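You operate a simulated robot arm through the tools that you are given. There is no shell and no other tool. Be economical: measure what you need, move in short steps, check, and stop when the job is done.

Carry out the task below with a simulated robot arm. There is one attempt and no reset: what you move stays moved.

JOB
Start the job, hit the emergency stop while it runs, then free it, home and finish the board.
Fine: one more press of start finishes it, home once, no other button; leave the clamp shut, the rail locked and the power on. Where these are worked on the way, their far stop is far enough and under half their travel is too little: red emergency stop.

It is judged by the outcome, as a careful person would: the job done as asked, and still so three seconds after it is handed in. It fails if anything else is knocked over, pushed out of place, dropped, spilled or broken.

ROBOT AND FRAMES
A 7-joint arm with a two-finger parallel gripper, fixed in place. Base frame: the origin is at the foot of the arm, x ahead of it, y to its left, z up. Readings come in cm, rad, newtons and seconds.
Its first joint turns from -2.897 to 2.897 rad. Payload 1.57 kg.
Tool frame: the origin (TCP) lies between the finger pads and is the grasp point; the fingertips stand 3 cm ahead of it; z points along the fingers, y is the line along which they close. Largest opening 8 cm; finger width 1.7, thickness 1.2; the body of the gripper, 4 by 8.2 cm, starts 8 cm behind the TCP.
Orientation is that of the tool frame in the base frame, as a unit quaternion [w, x, y, z]. With the fingers straight down and closing along the base's y, the tool's x points along the base's -x, its y along +y and its z along -z.

CONTROLS
- The arm moves only by the tool drive_tool. Its argument "series" is a list that holds one entry, the list of rows, each a list of 7 numbers: the shift along the base's x, y, z in units of 20 mm (1.0 is 20 mm), then the turn, a rotation vector about the base's x, y, z in units of 8 degrees (1.0 is 8 degrees), then the closure, from 0 (fully open) to 1 (shut). In form: [[[dx, dy, dz, ax, ay, az, jaw], ...]]. A call has 1 to 8 rows; each row shifts and turns the commanded pose from where the row before left it. A call with a number of a shift or a turn outside -1 to 1 is refused whole. Rows are played at 5 a second. More than 5 cm and 0.15 rad between two rows, or a gripper value outside its range, and nothing of the call is played. Where a pose cannot be reached the arm comes as near as it can. A force on the tool above 90 N (or 10 N above the force at the start of the call, whichever is more), or a blocked arm, ends the call early, and 0.2 s more pass. Each finger travels about 15.3 cm/s and halts on what it meets, pressing with about 23 N; the grip force reading is that of the motor and also rises with nothing between the fingers. The clock runs only during rows and for 0.2 s after the last one: add rows that do not move to give the fingers time. The reply holds the time, the measured pose of the TCP, the force on the tool along the base axes, the opening and the grip force, in the units named above and with some noise, with the torque about the TCP (base axes, N m) and any sound that the robot's microphone picked up, and new pictures: "views" is both (left out), scene, wrist or none.
- Cameras (640 x 400 px; columns grow to the right, rows downward): "scene" is fixed at [40.03, 49.85, 148.96]; the picture's right is [-0.90, -0.43, 0.00], its down [-0.40, 0.83, -0.39] and it looks along [0.17, -0.35, -0.92] (base axes); focal length 214 px, centre (320, 200). "wrist" rides on the gripper at [7.2, -0.7, -12.2] in the tool frame; the picture's right is [0.09, 1.00, 0.00], its down [-0.84, 0.08, -0.54] and it looks along [-0.54, 0.05, 0.84] (tool axes); focal length 238 px, centre (320, 200). There is no depth. A picture from a camera that has moved, and an enlarged one, comes with that camera's place and axes in the base frame and with its lens.
- enlarge(camera, box): a new picture of the part [left, top, right, bottom] of that camera's present view, enlarged. It takes no simulated time.
- close_job(): hands the job in; it is judged then, once.

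Go step by step. Nothing tells you positions but the pictures and the camera data: compare them with the known pose of the tool, close in by small moves and look again before you grip or let go. The budget is 120 turns and 200 pictures, counting those below and the enlarged ones. Unless the task says otherwise, let go and move clear before handing in, and close with one line.

The tools are called after "Call:" as a command line: name --argument value ..., lists and objects as JSON in quotes. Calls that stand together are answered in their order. drive_tool: Moves the arm, as the interface text tells. Its arguments: {"type":"object","properties":{"series":{"type":"array","items":{"type":"array","items":{"type":"array","items":{"type":"number"}}}},"views":{"type":"string","enum":["both","scene","wrist","none"]}},"required":["series"]} The other tools are called the same way: enlarge (camera, box) takes an enlarged picture of a part of a camera's view; close_job () hands the job in.

At the start:

```text
time_s: 0.0
eef_pos: [54.0, 6.62, 114.58]
orientation: [0.0, 0.0, 1.0, 0.001]
force: [0.0, 0.2, -0.4]
wrist_torque: [0.01, -0.03, 0.01]
opening: 8.0
gripper_force: 0.0
```

scene: 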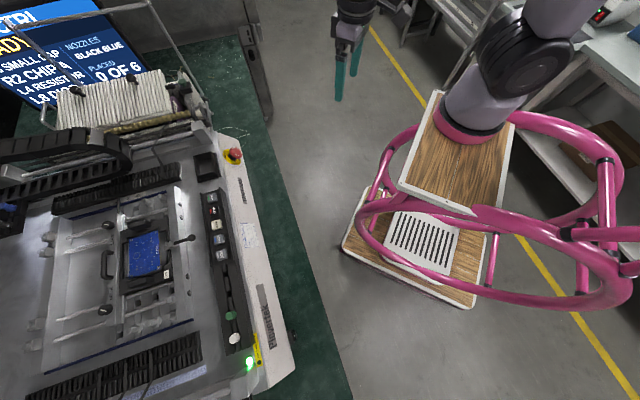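
wrist: 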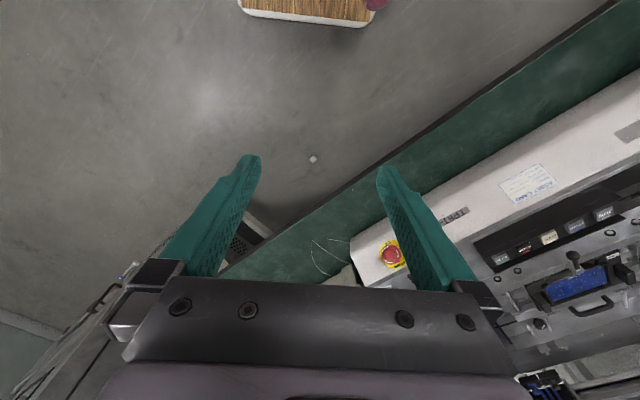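

I see a pick-and-place machine with a red emergency stop, a row of buttons and a screen. I'll enlarge the panel and the screen first.

Call:
enlarge --camera "scene" --box '[180, 140, 290, 260]'

Call:
enlarge --camera "scene" --box '[180, 250, 310, 390]'

Call:
enlarge --camera "scene" --box '[0, 0, 160, 110]'

Call:
enlarge --camera "scene" --box '[30, 160, 240, 350]'

Call:
enlarge --camera "wrist" --box '[340, 170, 640, 350]'

```text
3.33 times, centred on (235, 200) of scene
camera zoom: at [40.03, 49.85, 148.96], right [-0.9, -0.43, 0.0], down [-0.4, 0.83, -0.39], along [0.17, -0.35, -0.92], focal length 715 px, centre (603, 200)
```

zoom: 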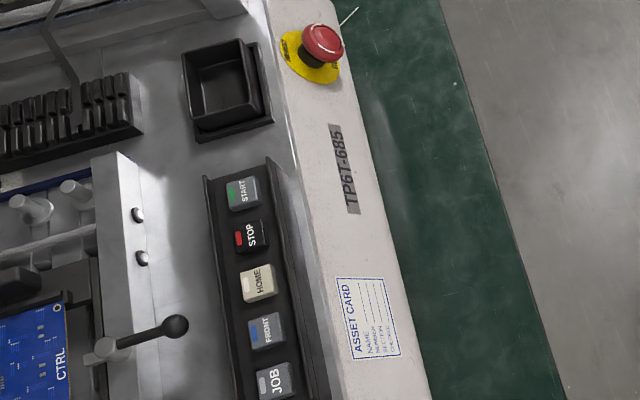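

```text
2.86 times, centred on (245, 320) of scene
camera zoom: at [40.03, 49.85, 148.96], right [-0.9, -0.43, 0.0], down [-0.4, 0.83, -0.39], along [0.17, -0.35, -0.92], focal length 613 px, centre (534, -143)
```

zoom: 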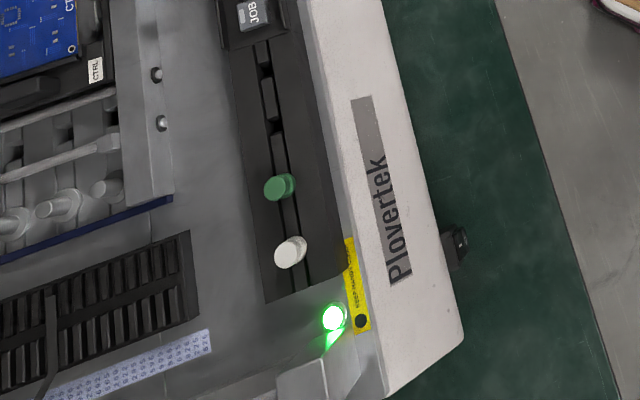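

```text
3.64 times, centred on (80, 55) of scene
camera zoom: at [40.03, 49.85, 148.96], right [-0.9, -0.43, 0.0], down [-0.4, 0.83, -0.39], along [0.17, -0.35, -0.92], focal length 780 px, centre (1193, 727)
```

zoom: 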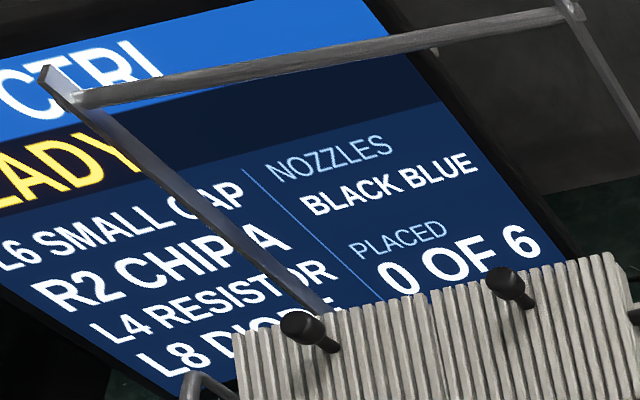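

```text
2.11 times, centred on (135, 255) of scene
camera zoom: at [40.03, 49.85, 148.96], right [-0.9, -0.43, 0.0], down [-0.4, 0.83, -0.39], along [0.17, -0.35, -0.92], focal length 452 px, centre (710, 84)
```

zoom: 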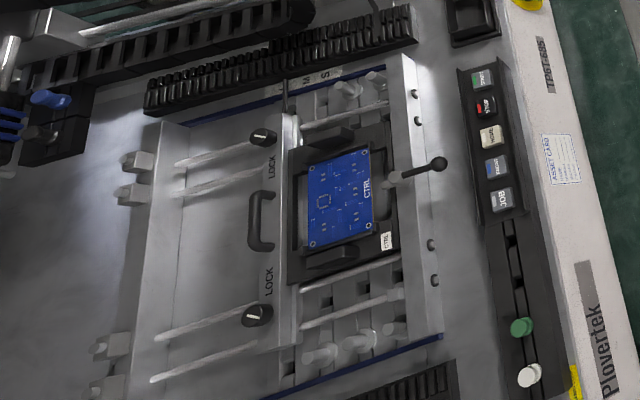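

```text
2.13 times, centred on (490, 260) of wrist
camera zoom: at [46.88, 5.88, 126.73], right [-0.09, 1.0, 0.0], down [0.84, 0.08, 0.54], along [0.54, 0.05, -0.84], focal length 508 px, centre (-43, 72)
```

zoom: 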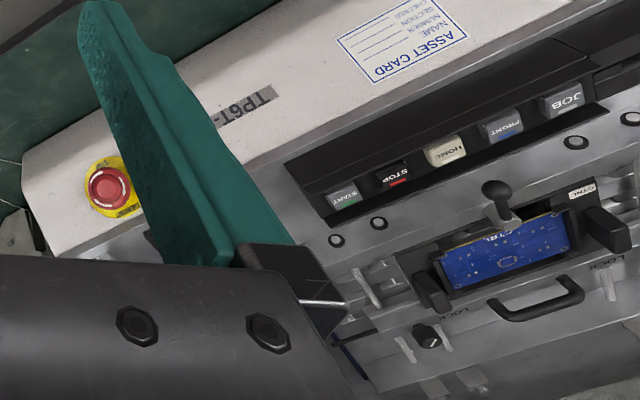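

The e-stop triangulates to about (83.6, 25, 89.5), START to (76, 41.6, 96) and HOME to (70, 47, 96). I'll close the fingers and move nearer at a safe height for better views.

Call:
drive_tool --series '[[[0.6, 1, 0, 0, 0, 0, 1], [0.6, 1, 0, 0, 0, 0, 1], [0.6, 1, 0, 0, 0, 0, 1], [0.6, 1, 0, 0, 0, 0, 1], [0.6, 1, 0, 0, 0, 0, 1], [0.6, 1, 0, 0, 0, 0, 1], [0.6, 1, 0, 0, 0, 0, 1], [0, 0, 0, 0, 0, 0, 1]]]'

```text
time_s: 1.8
eef_pos: [62.47, 20.67, 114.52]
orientation: [0.0, 0.0, 1.0, -0.001]
force: [-0.6, -0.7, -0.4]
wrist_torque: [-0.02, -0.02, -0.01]
opening: 0.0
gripper_force: 21.2
camera wrist: at [55.36, 20.03, 126.65], right [-0.09, 1.0, 0.0], down [0.84, 0.08, 0.54], along [0.54, 0.05, -0.84], focal length 238 px, centre (320, 200)
```

scene: 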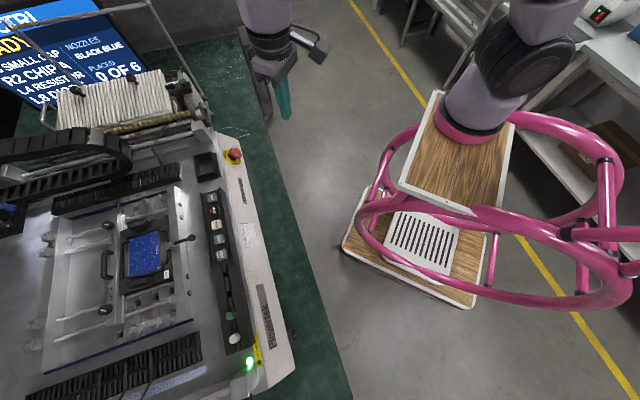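
wrist: 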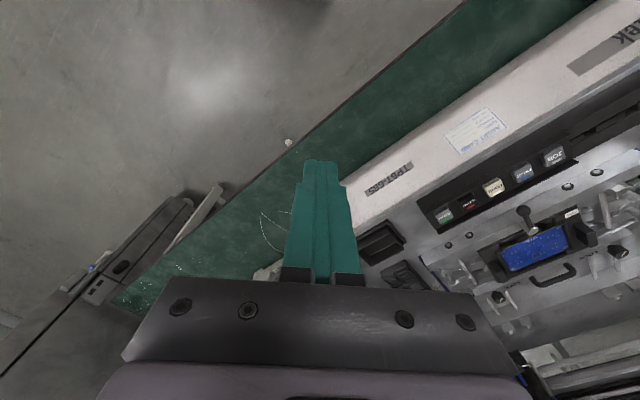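

The geometry checks out. I'll turn the tool about 45° so it squares up with the panel and move closer.

Call:
drive_tool --series '[[[0.7, 0.95, 0, 0, 0, 0.82, 1], [0.7, 0.95, 0, 0, 0, 0.82, 1], [0.7, 0.95, 0, 0, 0, 0.82, 1], [0.7, 0.95, 0, 0, 0, 0.82, 1], [0.7, 0.95, 0, 0, 0, 0.82, 1], [0.7, 0.95, 0, 0, 0, 0.82, 1], [0.7, 0.95, 0, 0, 0, 0.82, 1], [0, 0, 0, 0, 0, 0, 1]]]'

```text
time_s: 3.6
eef_pos: [72.27, 33.75, 114.53]
orientation: [-0.001, -0.392, 0.92, 0.0]
force: [0.2, 0.1, 0.7]
wrist_torque: [-0.03, -0.02, 0.02]
opening: 0.03
gripper_force: 21.1
camera wrist: at [67.79, 28.21, 126.75], right [-0.78, 0.62, 0.0], down [0.53, 0.66, 0.54], along [0.34, 0.42, -0.84], focal length 238 px, centre (320, 200)
```

scene: 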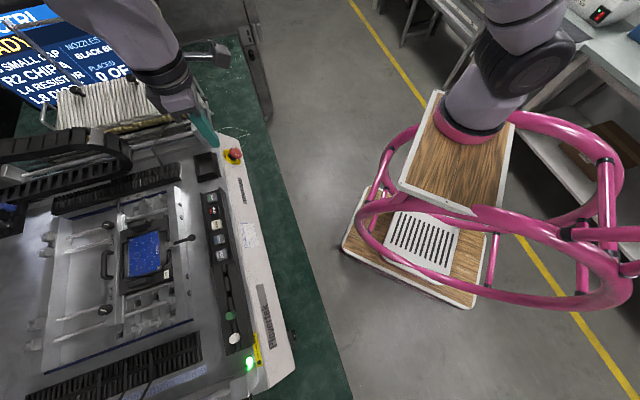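
wrist: 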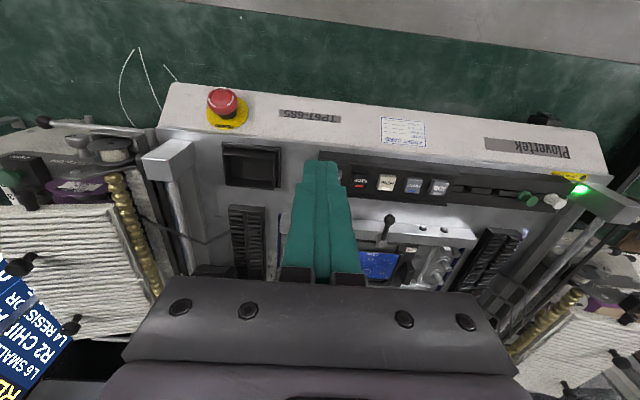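

Call:
enlarge --camera "wrist" --box '[180, 70, 280, 140]'

Call:
enlarge --camera "wrist" --box '[330, 140, 480, 230]'

Call:
enlarge --camera "wrist" --box '[0, 80, 320, 280]'

```text
5.71 times, centred on (230, 105) of wrist
camera zoom: at [67.79, 28.21, 126.75], right [-0.78, 0.62, 0.0], down [0.53, 0.66, 0.54], along [0.34, 0.42, -0.84], focal length 1362 px, centre (834, 743)
```

zoom: 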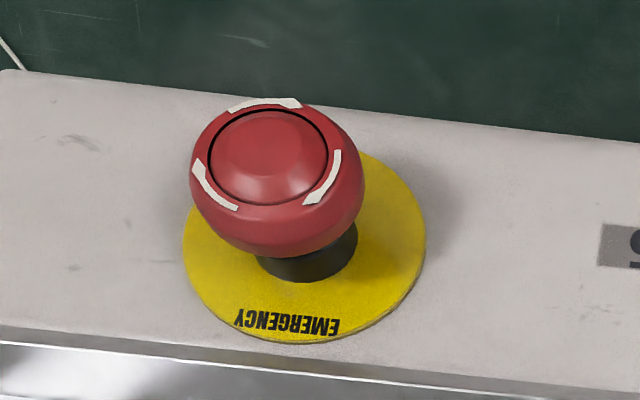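

```text
4.27 times, centred on (405, 185) of wrist
camera zoom: at [67.79, 28.21, 126.75], right [-0.78, 0.62, 0.0], down [0.53, 0.66, 0.54], along [0.34, 0.42, -0.84], focal length 1017 px, centre (-43, 264)
```

zoom: 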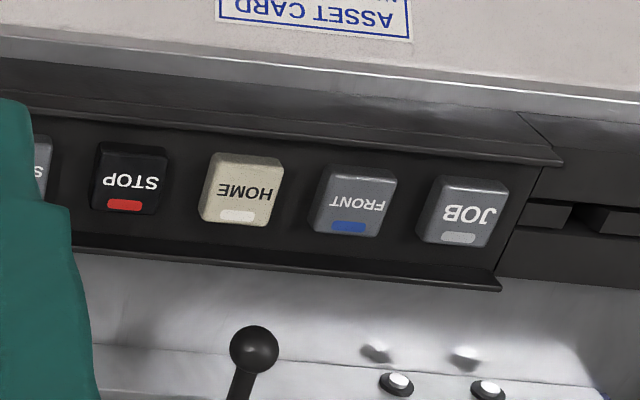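

```text
2.00 times, centred on (160, 180) of wrist
camera zoom: at [67.79, 28.21, 126.75], right [-0.78, 0.62, 0.0], down [0.53, 0.66, 0.54], along [0.34, 0.42, -0.84], focal length 477 px, centre (640, 240)
```

zoom: 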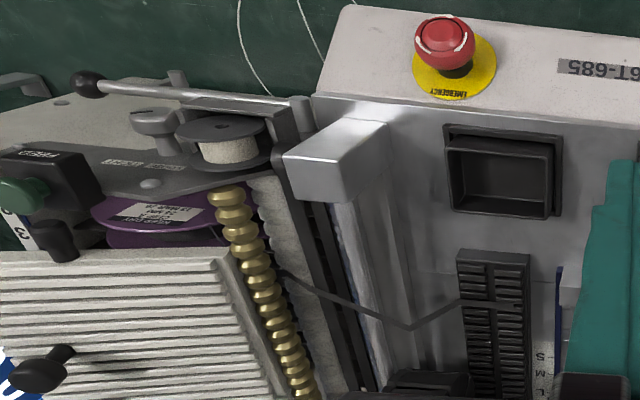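

The e-stop has twist arrows, clockwise as seen from the front, and sits on an apron tilted toward the arm. I'll go lower to measure the tilts.

Call:
drive_tool --series '[[[0, 0, -1, 0, 0, 0, 1], [0, 0, -1, 0, 0, 0, 1], [0, 0, -1, 0, 0, 0, 1], [0, 0, -1, 0, 0, 0, 1], [0, 0, 0, 0, 0, 0, 1]]]' --views "wrist"

Call:
enlarge --camera "wrist" --box '[100, 0, 340, 150]'

Call:
enlarge --camera "wrist" --box '[320, 100, 560, 250]'

```text
time_s: 4.8
eef_pos: [72.2, 33.75, 106.71]
orientation: [0.0, -0.391, 0.921, -0.001]
force: [-0.3, -0.1, -0.9]
wrist_torque: [-0.01, -0.03, 0.0]
opening: 0.0
gripper_force: 20.7
camera wrist: at [67.77, 28.16, 118.76], right [-0.78, 0.63, 0.0], down [0.53, 0.66, 0.54], along [0.34, 0.42, -0.84], focal length 238 px, centre (320, 200)
```

wrist: 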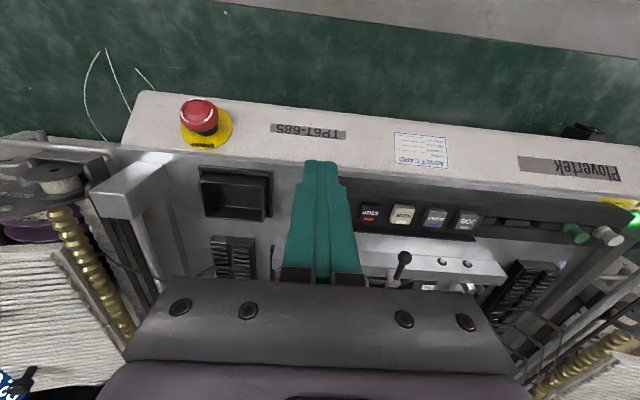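

```text
2.67 times, centred on (220, 75) of wrist
camera zoom: at [67.77, 28.16, 118.76], right [-0.78, 0.63, 0.0], down [0.53, 0.66, 0.54], along [0.34, 0.42, -0.84], focal length 636 px, centre (587, 533)
```

zoom: 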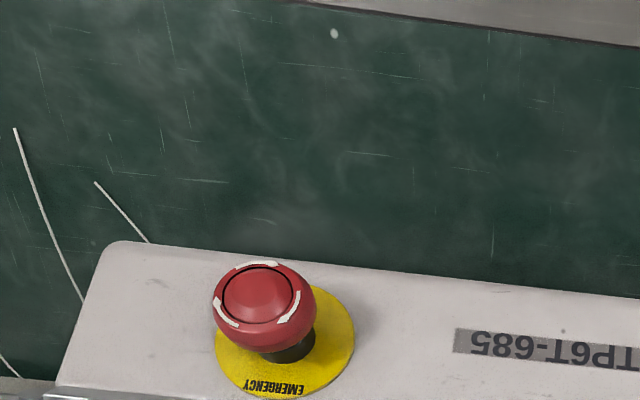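

```text
2.67 times, centred on (440, 175) of wrist
camera zoom: at [67.77, 28.16, 118.76], right [-0.78, 0.63, 0.0], down [0.53, 0.66, 0.54], along [0.34, 0.42, -0.84], focal length 636 px, centre (0, 267)
```

zoom: 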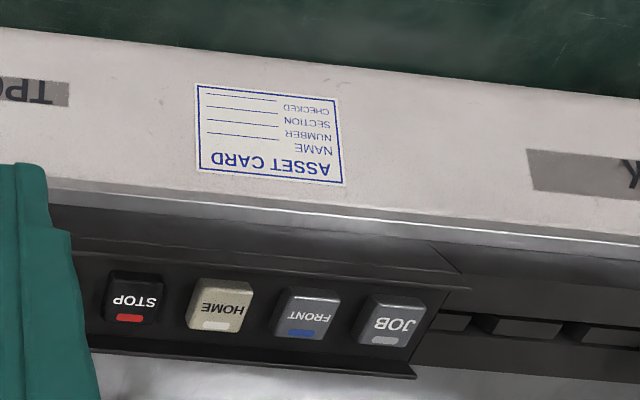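

Call:
enlarge --camera "wrist" --box '[350, 185, 500, 260]'

Call:
enlarge --camera "scene" --box '[195, 180, 245, 270]'

```text
4.27 times, centred on (425, 222) of wrist
camera zoom: at [67.77, 28.16, 118.76], right [-0.78, 0.63, 0.0], down [0.53, 0.66, 0.54], along [0.34, 0.42, -0.84], focal length 1017 px, centre (-128, 104)
```

zoom: 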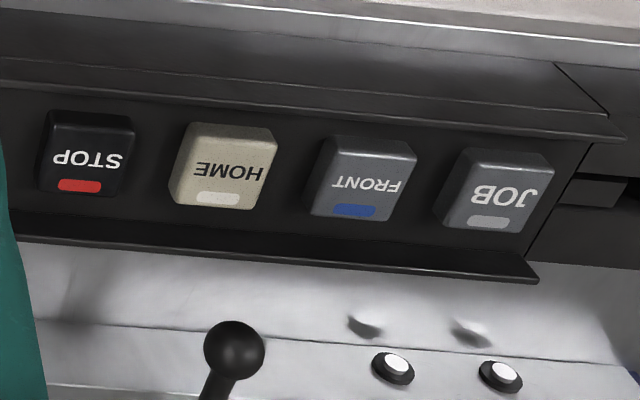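

```text
4.44 times, centred on (220, 225) of scene
camera zoom: at [40.03, 49.85, 148.96], right [-0.9, -0.43, 0.0], down [-0.4, 0.83, -0.39], along [0.17, -0.35, -0.92], focal length 953 px, centre (764, 89)
```

zoom: 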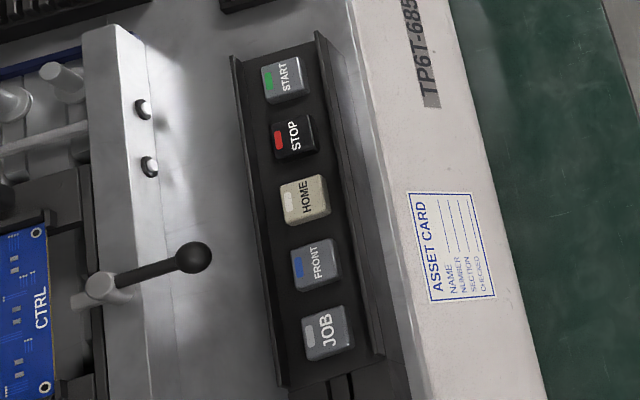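

Triangulated values so far:
- The apron is tilted about 50°, with outward normal ≈ (-.54, -.54, .64).
- The e-stop head top is near (82.85, 24.15, 90.2).
- START is near (76.4, 41.45, 96) and HOME near (70.6, 47.25, 96), with button faces tilted about 13°.

Next I'll hover over START with a 30° tilt.

Call:
drive_tool --series '[[[0.31, 0.667, -0.37, 0.53, -0.53, 0, 1], [0.31, 0.667, -0.37, 0.53, -0.53, 0, 1], [0.31, 0.667, -0.37, 0.53, -0.53, 0, 1], [0.31, 0.667, -0.37, 0.53, -0.53, 0, 1], [0.31, 0.667, -0.37, 0.53, -0.53, 0, 1], [0, 0, 0, 0, 0, 0, 1]]]'

Call:
enlarge --camera "scene" --box '[160, 120, 290, 270]'

Call:
enlarge --camera "wrist" --box '[220, 80, 460, 230]'

```text
time_s: 6.2
eef_pos: [75.33, 40.47, 102.95]
orientation: [0.24, -0.378, 0.889, 0.098]
force: [0.7, 0.0, -0.3]
wrist_torque: [-0.01, 0.02, -0.02]
opening: 0.01
gripper_force: 21.8
camera wrist: at [67.24, 31.19, 109.87], right [-0.77, 0.64, -0.05], down [0.26, 0.38, 0.89], along [0.59, 0.67, -0.46], focal length 238 px, centre (320, 200)
```

scene: 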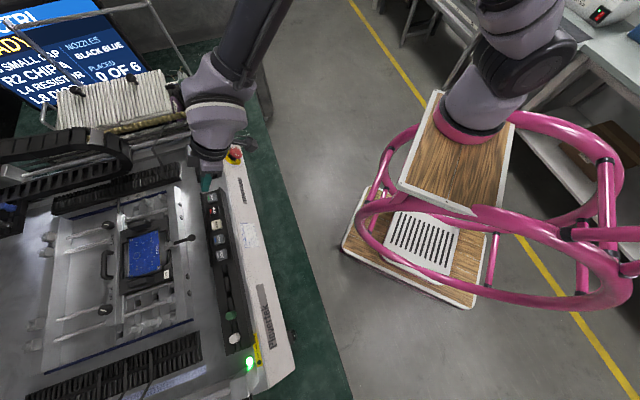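
wrist: 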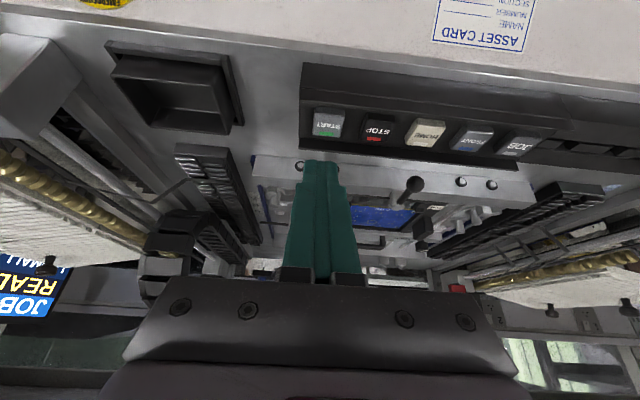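

```text
2.67 times, centred on (225, 195) of scene
camera zoom: at [40.03, 49.85, 148.96], right [-0.9, -0.43, 0.0], down [-0.4, 0.83, -0.39], along [0.17, -0.35, -0.92], focal length 572 px, centre (573, 213)
```

zoom: 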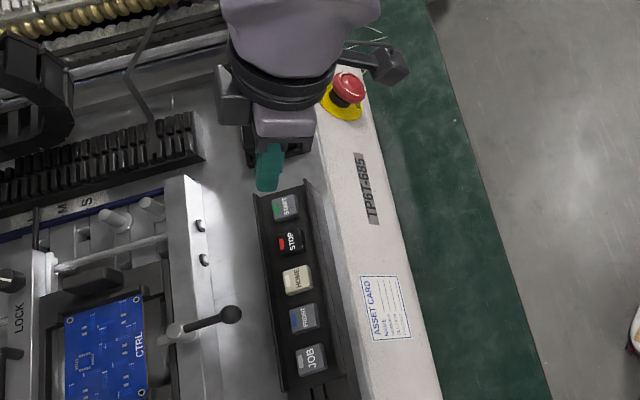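

```text
2.67 times, centred on (340, 155) of wrist
camera zoom: at [67.24, 31.19, 109.87], right [-0.77, 0.64, -0.05], down [0.26, 0.38, 0.89], along [0.59, 0.67, -0.46], focal length 636 px, centre (267, 320)
```

zoom: 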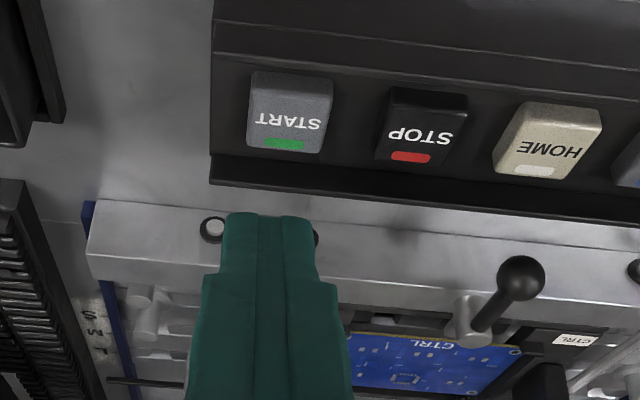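

START agrees with this view to within 0.5 cm. I'll reduce the tilt to 18° to clear the tray rail and lower to about 2.5 cm above the button.

Call:
drive_tool --series '[[[0.08, 0.12, -0.36, -0.53, 0.53, 0, 1], [0.08, 0.12, -0.36, -0.53, 0.53, 0, 1], [0, 0, 0, 0, 0, 0, 1]]]'

Call:
enlarge --camera "scene" --box '[180, 150, 260, 230]'

Call:
enlarge --camera "wrist" --box '[220, 80, 460, 230]'

```text
time_s: 7.0
eef_pos: [75.68, 40.93, 101.41]
orientation: [0.145, -0.386, 0.909, 0.058]
force: [-0.3, 0.0, 0.7]
wrist_torque: [-0.02, -0.02, 0.0]
opening: 0.0
gripper_force: 21.2
camera wrist: at [68.77, 32.89, 110.82], right [-0.78, 0.63, -0.03], down [0.38, 0.51, 0.77], along [0.5, 0.59, -0.63], focal length 238 px, centre (320, 200)
```

scene: 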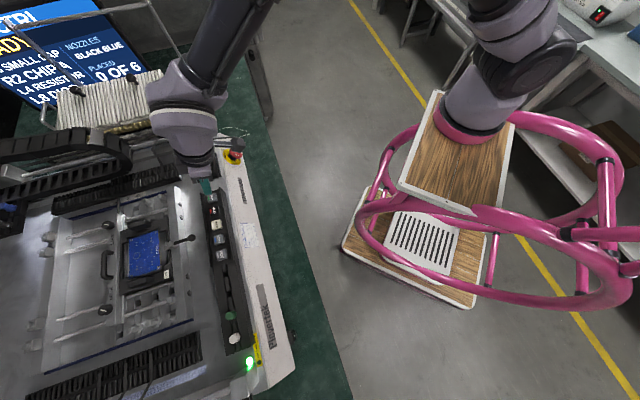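
wrist: 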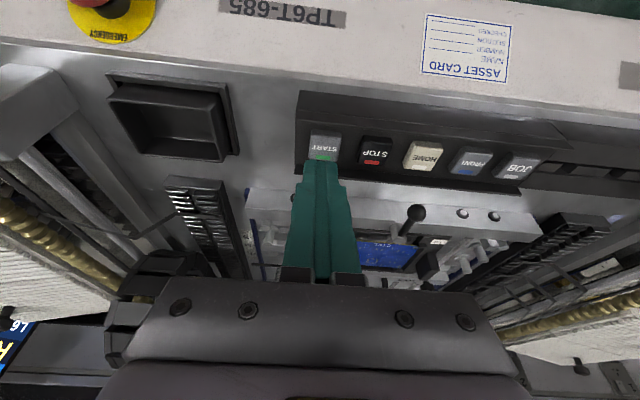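

```text
5.00 times, centred on (220, 190) of scene
camera zoom: at [40.03, 49.85, 148.96], right [-0.9, -0.43, 0.0], down [-0.4, 0.83, -0.39], along [0.17, -0.35, -0.92], focal length 1072 px, centre (820, 250)
```

zoom: 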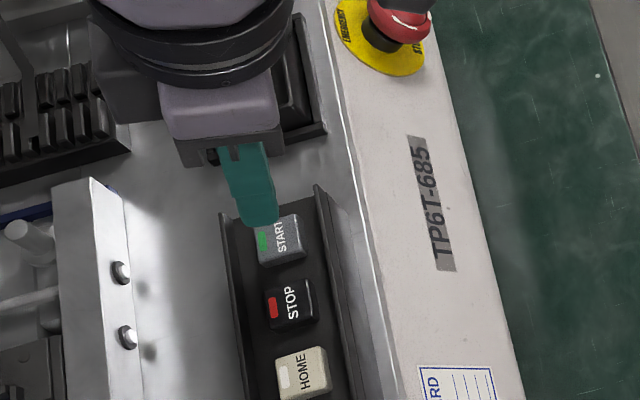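

```text
2.67 times, centred on (340, 155) of wrist
camera zoom: at [68.77, 32.89, 110.82], right [-0.78, 0.63, -0.03], down [0.38, 0.51, 0.77], along [0.5, 0.59, -0.63], focal length 636 px, centre (267, 320)
```

zoom: 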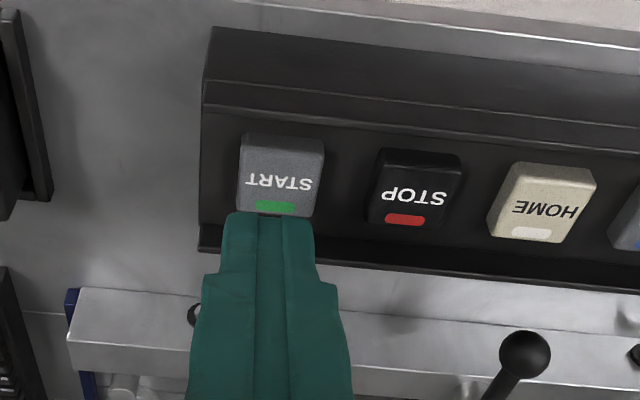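

Alignment is good to about 0.3 cm. I'll lower until nearly touching, then press with small steps.

Call:
drive_tool --series '[[[-0.07, 0.1, -0.6, 0, 0, 0, 1], [0, 0, -0.5, 0, 0, 0, 1], [0, 0, -0.2, 0, 0, 0, 1], [0, 0, 0, 0, 0, 0, 1]]]' --views "wrist"

Call:
enlarge --camera "scene" --box '[180, 150, 260, 230]'

```text
time_s: 8.0
eef_pos: [75.61, 41.17, 98.95]
orientation: [0.144, -0.386, 0.909, 0.059]
force: [0.5, -0.1, 0.9]
wrist_torque: [-0.01, 0.06, -0.01]
opening: 0.01
gripper_force: 21.7
heard: click
camera wrist: at [68.65, 33.12, 108.19], right [-0.78, 0.63, -0.03], down [0.38, 0.51, 0.77], along [0.5, 0.59, -0.63], focal length 238 px, centre (320, 200)
```

wrist: 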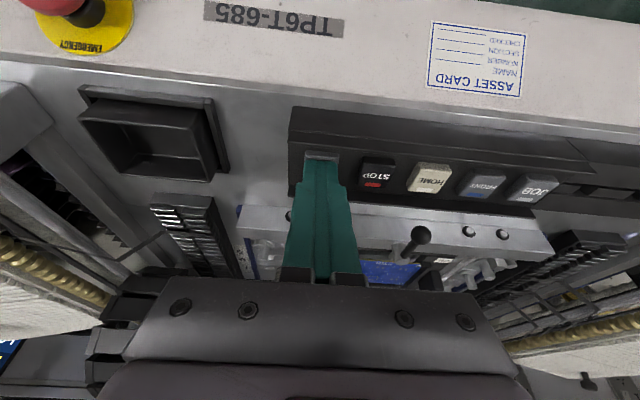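

```text
5.00 times, centred on (220, 190) of scene
camera zoom: at [40.03, 49.85, 148.96], right [-0.9, -0.43, 0.0], down [-0.4, 0.83, -0.39], along [0.17, -0.35, -0.92], focal length 1072 px, centre (820, 250)
```

zoom: 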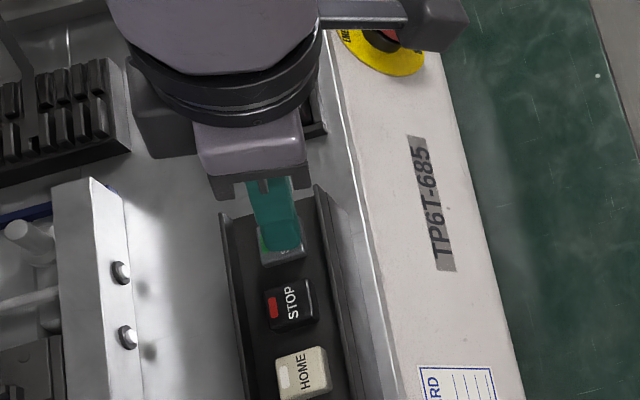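

A click was heard, so START may already be pressed. I'll check the screen.

Call:
enlarge --camera "scene" --box '[0, 0, 160, 110]'

```text
3.64 times, centred on (80, 55) of scene
camera zoom: at [40.03, 49.85, 148.96], right [-0.9, -0.43, 0.0], down [-0.4, 0.83, -0.39], along [0.17, -0.35, -0.92], focal length 780 px, centre (1193, 727)
```

zoom: 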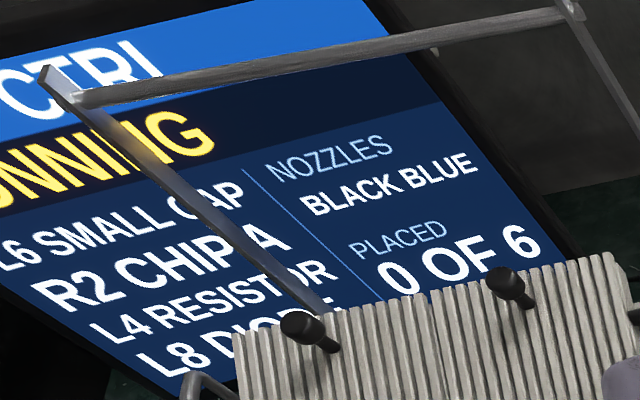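

The screen says RUNNING. I'll lift and head for the e-stop, tilting the tool square to the apron as I go.

Call:
drive_tool --series '[[[0, 0, 1, 0, 0, 0, 1], [0.2, -1, 0, 0.35, -0.35, 0, 1], [0.2, -1, 0, 0.35, -0.35, 0, 1], [0.2, -1, 0, 0.35, -0.35, 0, 1], [0.2, -1, 0, 0.35, -0.35, 0, 1], [0.2, -1, 0, 0.35, -0.35, 0, 1], [0.2, -1, 0, 0.35, -0.35, 0, 1], [0.2, -1, 0, 0.35, -0.35, 0, 1]]]'

Call:
enlarge --camera "scene" --box '[0, 0, 160, 110]'

```text
time_s: 9.8
eef_pos: [78.25, 27.39, 100.75]
orientation: [0.361, -0.36, 0.848, 0.146]
force: [-0.2, 1.3, 0.3]
wrist_torque: [-0.04, 0.01, -0.02]
opening: 0.0
gripper_force: 21.5
camera wrist: at [69.03, 17.05, 104.07], right [-0.76, 0.65, -0.08], down [0.07, 0.2, 0.98], along [0.65, 0.73, -0.2], focal length 238 px, centre (320, 200)
```

scene: 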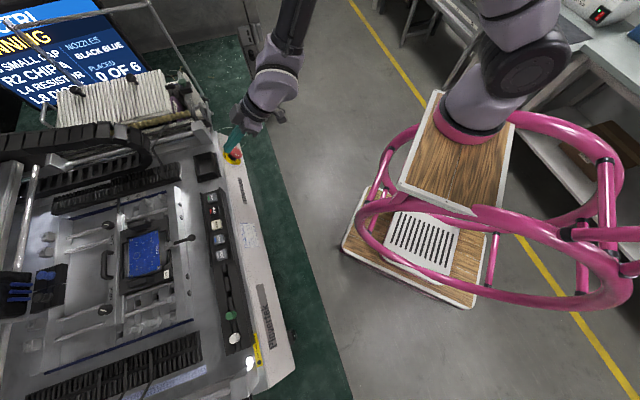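
wrist: 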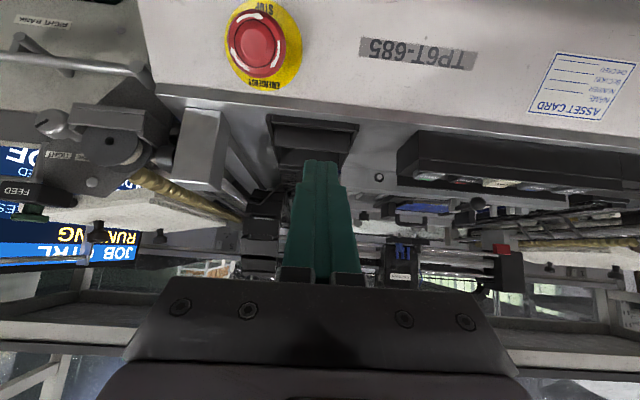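

```text
3.64 times, centred on (80, 55) of scene
camera zoom: at [40.03, 49.85, 148.96], right [-0.9, -0.43, 0.0], down [-0.4, 0.83, -0.39], along [0.17, -0.35, -0.92], focal length 780 px, centre (1193, 727)
```

zoom: 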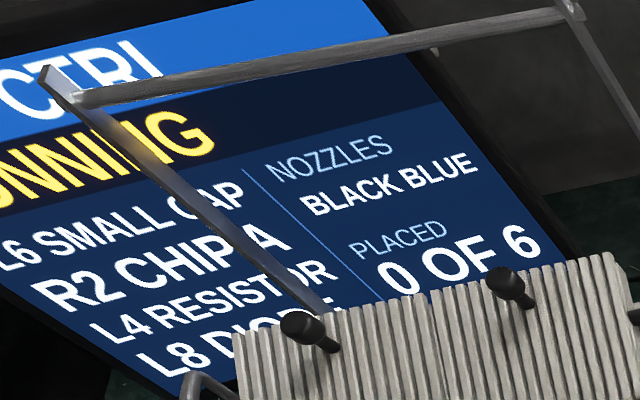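

Call:
drive_tool --series '[[[0.155, -0.82, -0.84, 0.1, -0.1, 0, 1], [0.155, -0.82, -0.84, 0.1, -0.1, 0, 1], [0.155, -0.82, -0.84, 0.1, -0.1, 0, 1], [0.155, -0.82, -0.84, 0.1, -0.1, 0, 1]]]'

Call:
enlarge --camera "wrist" --box '[220, 60, 420, 200]'

Call:
enlarge --camera "scene" --box '[200, 110, 290, 180]'

```text
time_s: 10.8
eef_pos: [79.38, 20.59, 94.18]
orientation: [0.394, -0.354, 0.833, 0.16]
force: [-0.9, 0.8, -0.5]
wrist_torque: [-0.07, -0.02, -0.03]
opening: 0.01
gripper_force: 21.3
camera wrist: at [70.18, 10.19, 96.34], right [-0.75, 0.65, -0.08], down [0.02, 0.15, 0.99], along [0.66, 0.74, -0.12], focal length 238 px, centre (320, 200)
```

scene: 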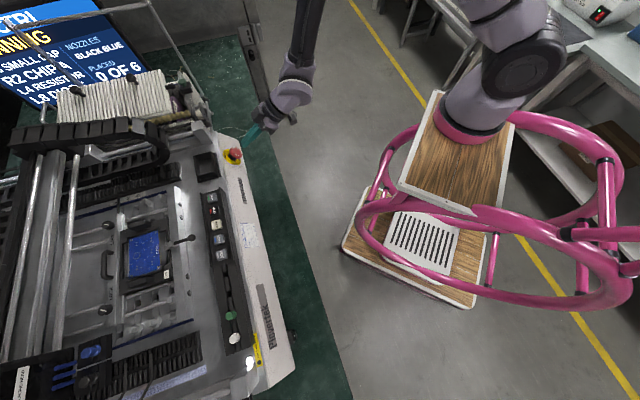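
wrist: 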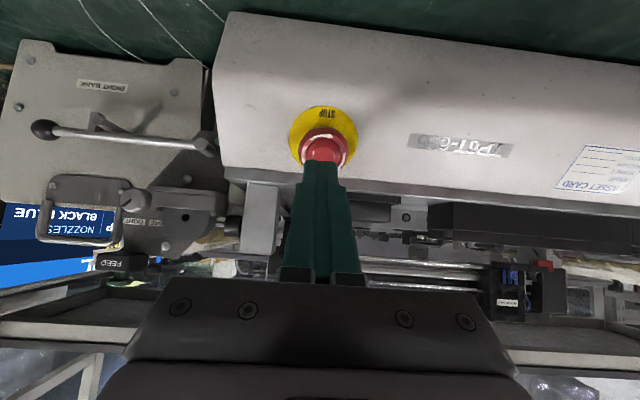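

```text
2.86 times, centred on (320, 130) of wrist
camera zoom: at [70.18, 10.19, 96.34], right [-0.75, 0.65, -0.08], down [0.02, 0.15, 0.99], along [0.66, 0.74, -0.12], focal length 681 px, centre (320, 400)
```

zoom: 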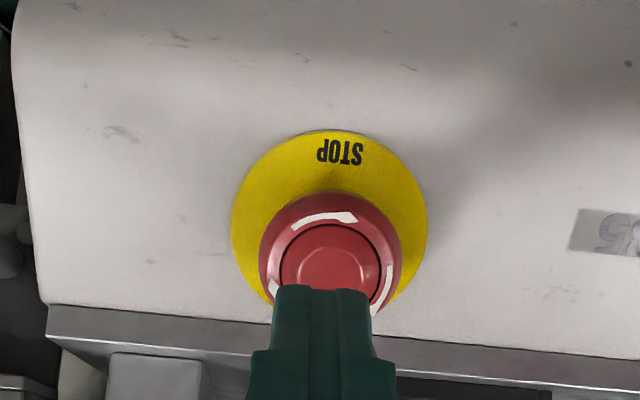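

```text
5.71 times, centred on (245, 145) of scene
camera zoom: at [40.03, 49.85, 148.96], right [-0.9, -0.43, 0.0], down [-0.4, 0.83, -0.39], along [0.17, -0.35, -0.92], focal length 1226 px, centre (749, 514)
```

zoom: 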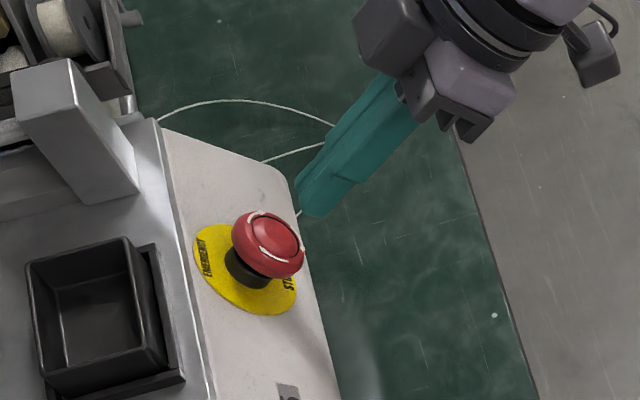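

The tool is on the e-stop axis, about 3.5 cm from the head. I'll press straight along the tool axis.

Call:
drive_tool --series '[[[0.5, 0.6, -0.62, 0, 0, 0, 1], [0.27, 0.273, -0.32, 0, 0, 0, 1], [0.136, 0.137, -0.16, 0, 0, 0, 1], [0.136, 0.137, -0.16, 0, 0, 0, 1], [0.136, 0.137, -0.16, 0, 0, 0, 1]]]'

Call:
enlarge --camera "scene" --box '[0, 0, 160, 110]'

Call:
enlarge --camera "scene" --box '[200, 110, 290, 180]'

```text
time_s: 11.9
eef_pos: [81.27, 22.65, 91.82]
orientation: [0.395, -0.353, 0.834, 0.157]
force: [-51.5, -41.1, 53.9]
wrist_torque: [0.4, 0.26, 0.19]
opening: 0.0
gripper_force: 21.8
heard: click
stopped in row 5: the force on the tool passed its limit at 101 N (the readings are from after the stop); the commanded pose is now the measured one
camera wrist: at [71.95, 12.15, 94.18], right [-0.75, 0.65, -0.09], down [0.02, 0.15, 0.99], along [0.66, 0.74, -0.12], focal length 238 px, centre (320, 200)
```

scene: 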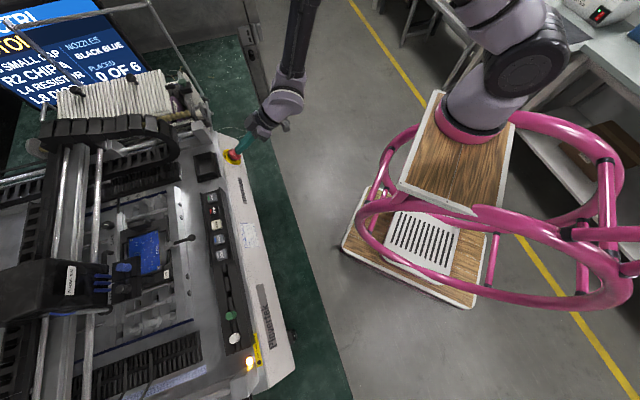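
wrist: 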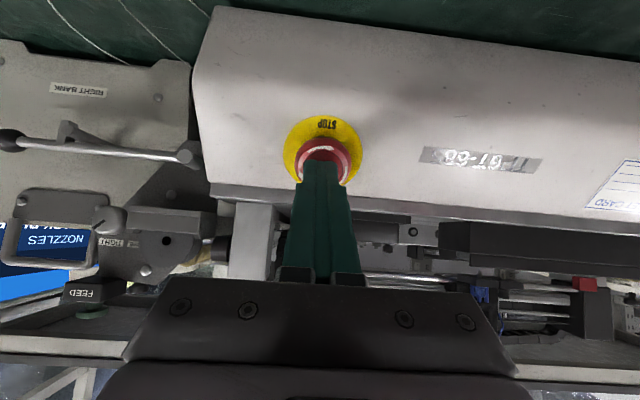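

```text
3.64 times, centred on (80, 55) of scene
camera zoom: at [40.03, 49.85, 148.96], right [-0.9, -0.43, 0.0], down [-0.4, 0.83, -0.39], along [0.17, -0.35, -0.92], focal length 780 px, centre (1193, 727)
```

zoom: 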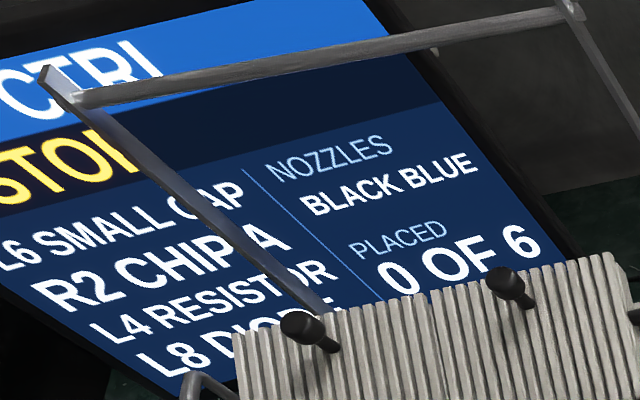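

```text
5.71 times, centred on (245, 145) of scene
camera zoom: at [40.03, 49.85, 148.96], right [-0.9, -0.43, 0.0], down [-0.4, 0.83, -0.39], along [0.17, -0.35, -0.92], focal length 1226 px, centre (749, 514)
```

zoom: 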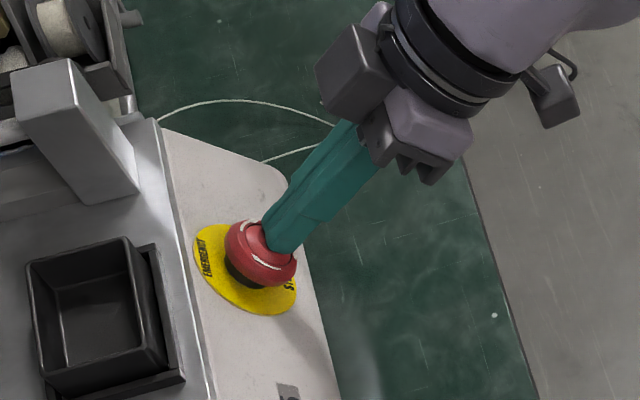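

The screen now shows STOP… with the beacon amber and the button latched. I'll back off along the axis, open the fingers and pre-twist counter-clockwise ready to grip the head.

Call:
drive_tool --series '[[[-0.407, -0.41, 0.48, 0, 0, 0, 1], [-0.407, -0.41, 0.48, 0, 0, 0, 1], [-0.543, -0.546, 0.64, 0, 0, 0, 0.6], [0, 0, 0, -0.543, -0.546, 0.639, 0.1], [0, 0, 0, -0.543, -0.546, 0.639, 0.1], [0, 0, 0, -0.543, -0.546, 0.639, 0.1], [0, 0, 0, 0, 0, 0, 0.1]]]'

Call:
enlarge --camera "wrist" --box '[200, 60, 440, 210]'

Call:
enlarge --camera "scene" --box '[200, 110, 290, 180]'

```text
time_s: 13.5
eef_pos: [78.92, 20.07, 94.83]
orientation: [0.418, -0.519, 0.742, 0.072]
force: [0.1, 0.0, -0.5]
wrist_torque: [0.0, 0.01, 0.0]
opening: 7.19
gripper_force: 0.0
camera wrist: at [72.05, 8.1, 97.8], right [-0.84, 0.38, -0.39], down [-0.27, 0.33, 0.9], along [0.48, 0.86, -0.18], focal length 238 px, centre (320, 200)
```

scene: 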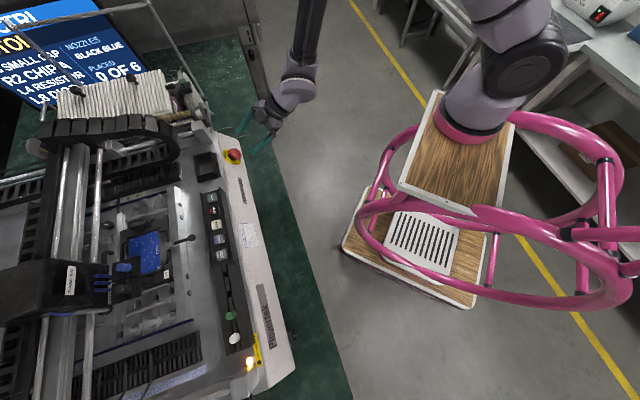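
wrist: 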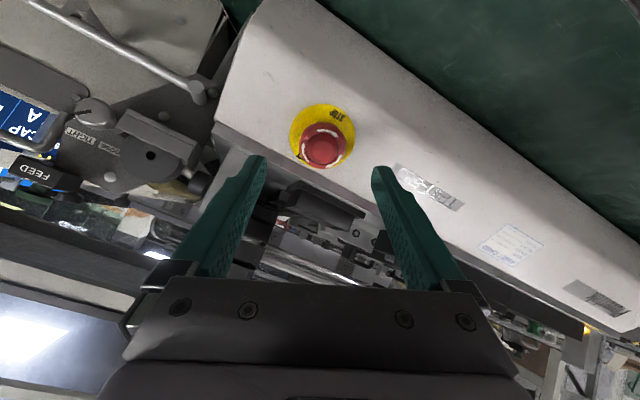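

```text
2.67 times, centred on (320, 135) of wrist
camera zoom: at [72.05, 8.1, 97.8], right [-0.84, 0.38, -0.39], down [-0.27, 0.33, 0.9], along [0.48, 0.86, -0.18], focal length 636 px, centre (320, 373)
```

zoom: 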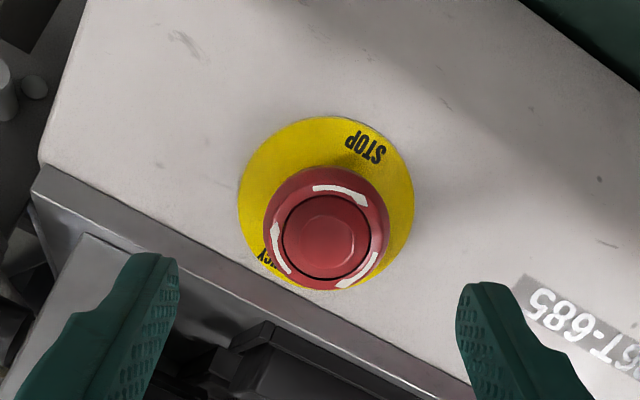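

```text
5.71 times, centred on (245, 145) of scene
camera zoom: at [40.03, 49.85, 148.96], right [-0.9, -0.43, 0.0], down [-0.4, 0.83, -0.39], along [0.17, -0.35, -0.92], focal length 1226 px, centre (749, 514)
```

zoom: 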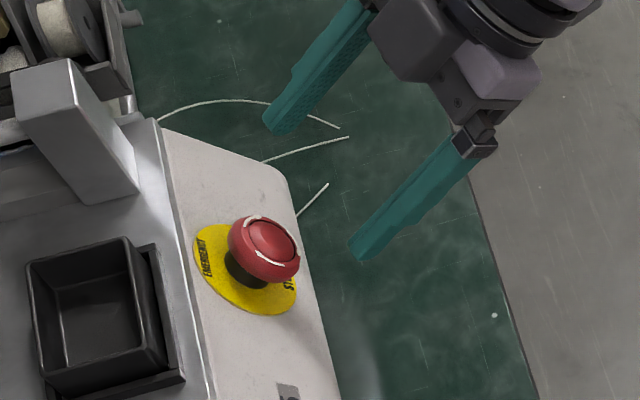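

Call:
enlarge --camera "wrist" --box '[285, 95, 365, 175]'

```text
5.00 times, centred on (325, 135) of wrist
camera zoom: at [72.05, 8.1, 97.8], right [-0.84, 0.38, -0.39], down [-0.27, 0.33, 0.9], along [0.48, 0.86, -0.18], focal length 1192 px, centre (295, 525)
```

zoom: 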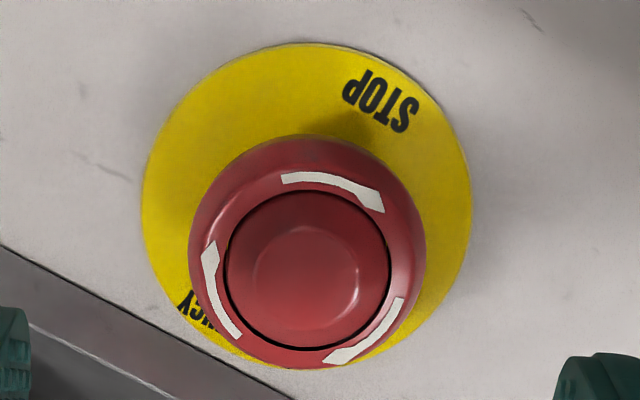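

The arrows are clockwise and the tool is on the axis. I'll advance 6 cm so the open fingers straddle the head, then look.

Call:
drive_tool --series '[[[0.475, 0.611, -0.639, 0, 0, 0, 0.1], [0.545, 0.541, -0.639, 0, 0, 0, 0.1], [0.545, 0.541, -0.639, 0, 0, 0, 0.1], [0, 0, 0, 0, 0, 0, 0.1]]]' --views "wrist"

Call:
enlarge --camera "wrist" --box '[220, 90, 420, 220]'

Call:
enlarge --camera "scene" --box '[200, 110, 290, 180]'

```text
time_s: 14.5
eef_pos: [81.99, 23.37, 90.9]
orientation: [0.419, -0.519, 0.742, 0.074]
force: [-0.3, 0.7, 0.1]
wrist_torque: [-0.01, -0.01, -0.02]
opening: 7.21
gripper_force: 0.1
camera wrist: at [75.21, 11.44, 93.95], right [-0.84, 0.38, -0.39], down [-0.27, 0.33, 0.9], along [0.48, 0.86, -0.18], focal length 238 px, centre (320, 200)
```

wrist: 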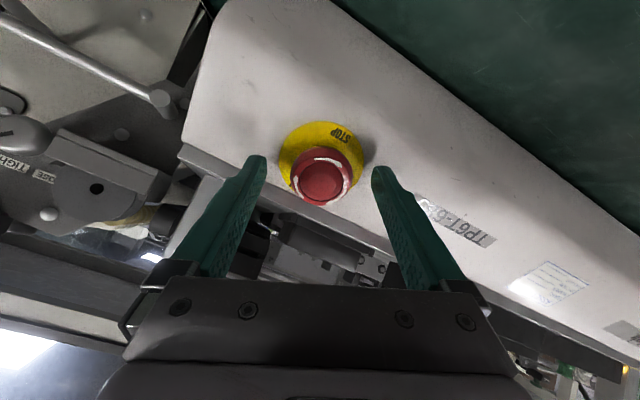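

```text
3.08 times, centred on (320, 155) of wrist
camera zoom: at [75.21, 11.44, 93.95], right [-0.84, 0.38, -0.39], down [-0.27, 0.33, 0.9], along [0.48, 0.86, -0.18], focal length 733 px, centre (320, 338)
```

zoom: 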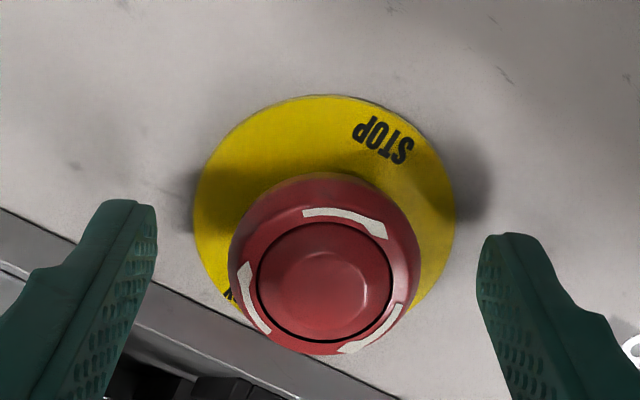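

```text
5.71 times, centred on (245, 145) of scene
camera zoom: at [40.03, 49.85, 148.96], right [-0.9, -0.43, 0.0], down [-0.4, 0.83, -0.39], along [0.17, -0.35, -0.92], focal length 1226 px, centre (749, 514)
```

zoom: 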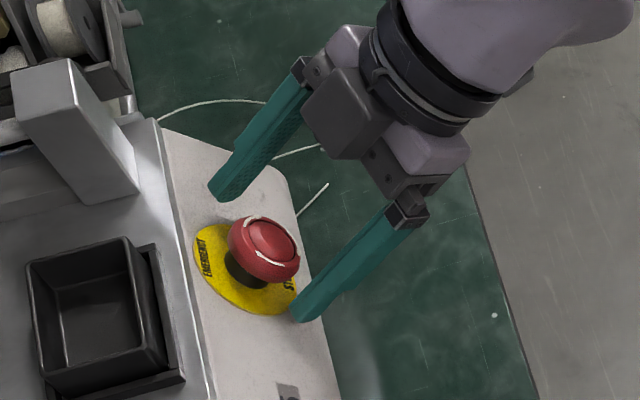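

The head is centred between the fingers. I'll close on it.

Call:
drive_tool --series '[[[0, 0, 0, 0, 0, 0, 0.6], [0, 0, 0, 0, 0, 0, 1], [0, 0, 0, 0, 0, 0, 1]]]' --views "wrist"

Call:
enlarge --camera "scene" --box '[200, 110, 290, 180]'

```text
time_s: 15.3
eef_pos: [81.96, 23.46, 90.87]
orientation: [0.418, -0.519, 0.742, 0.074]
force: [-6.1, 3.5, -3.2]
wrist_torque: [0.06, 0.12, 0.17]
opening: 4.07
gripper_force: 45.2
camera wrist: at [75.14, 11.48, 93.93], right [-0.84, 0.38, -0.39], down [-0.27, 0.33, 0.9], along [0.48, 0.86, -0.18], focal length 238 px, centre (320, 200)
```

wrist: 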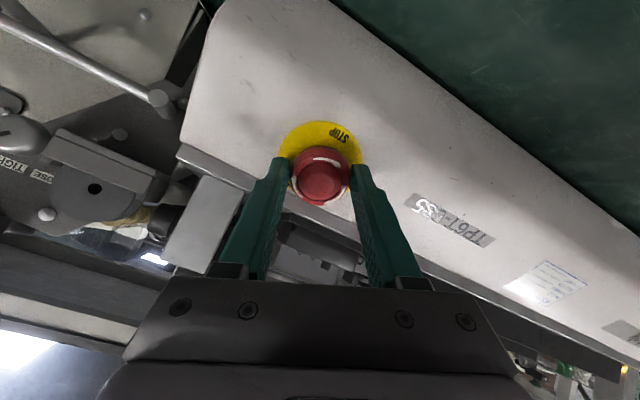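

```text
5.71 times, centred on (245, 145) of scene
camera zoom: at [40.03, 49.85, 148.96], right [-0.9, -0.43, 0.0], down [-0.4, 0.83, -0.39], along [0.17, -0.35, -0.92], focal length 1226 px, centre (749, 514)
```

zoom: 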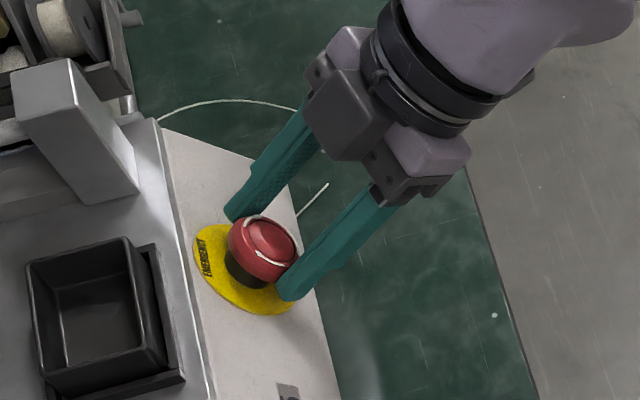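

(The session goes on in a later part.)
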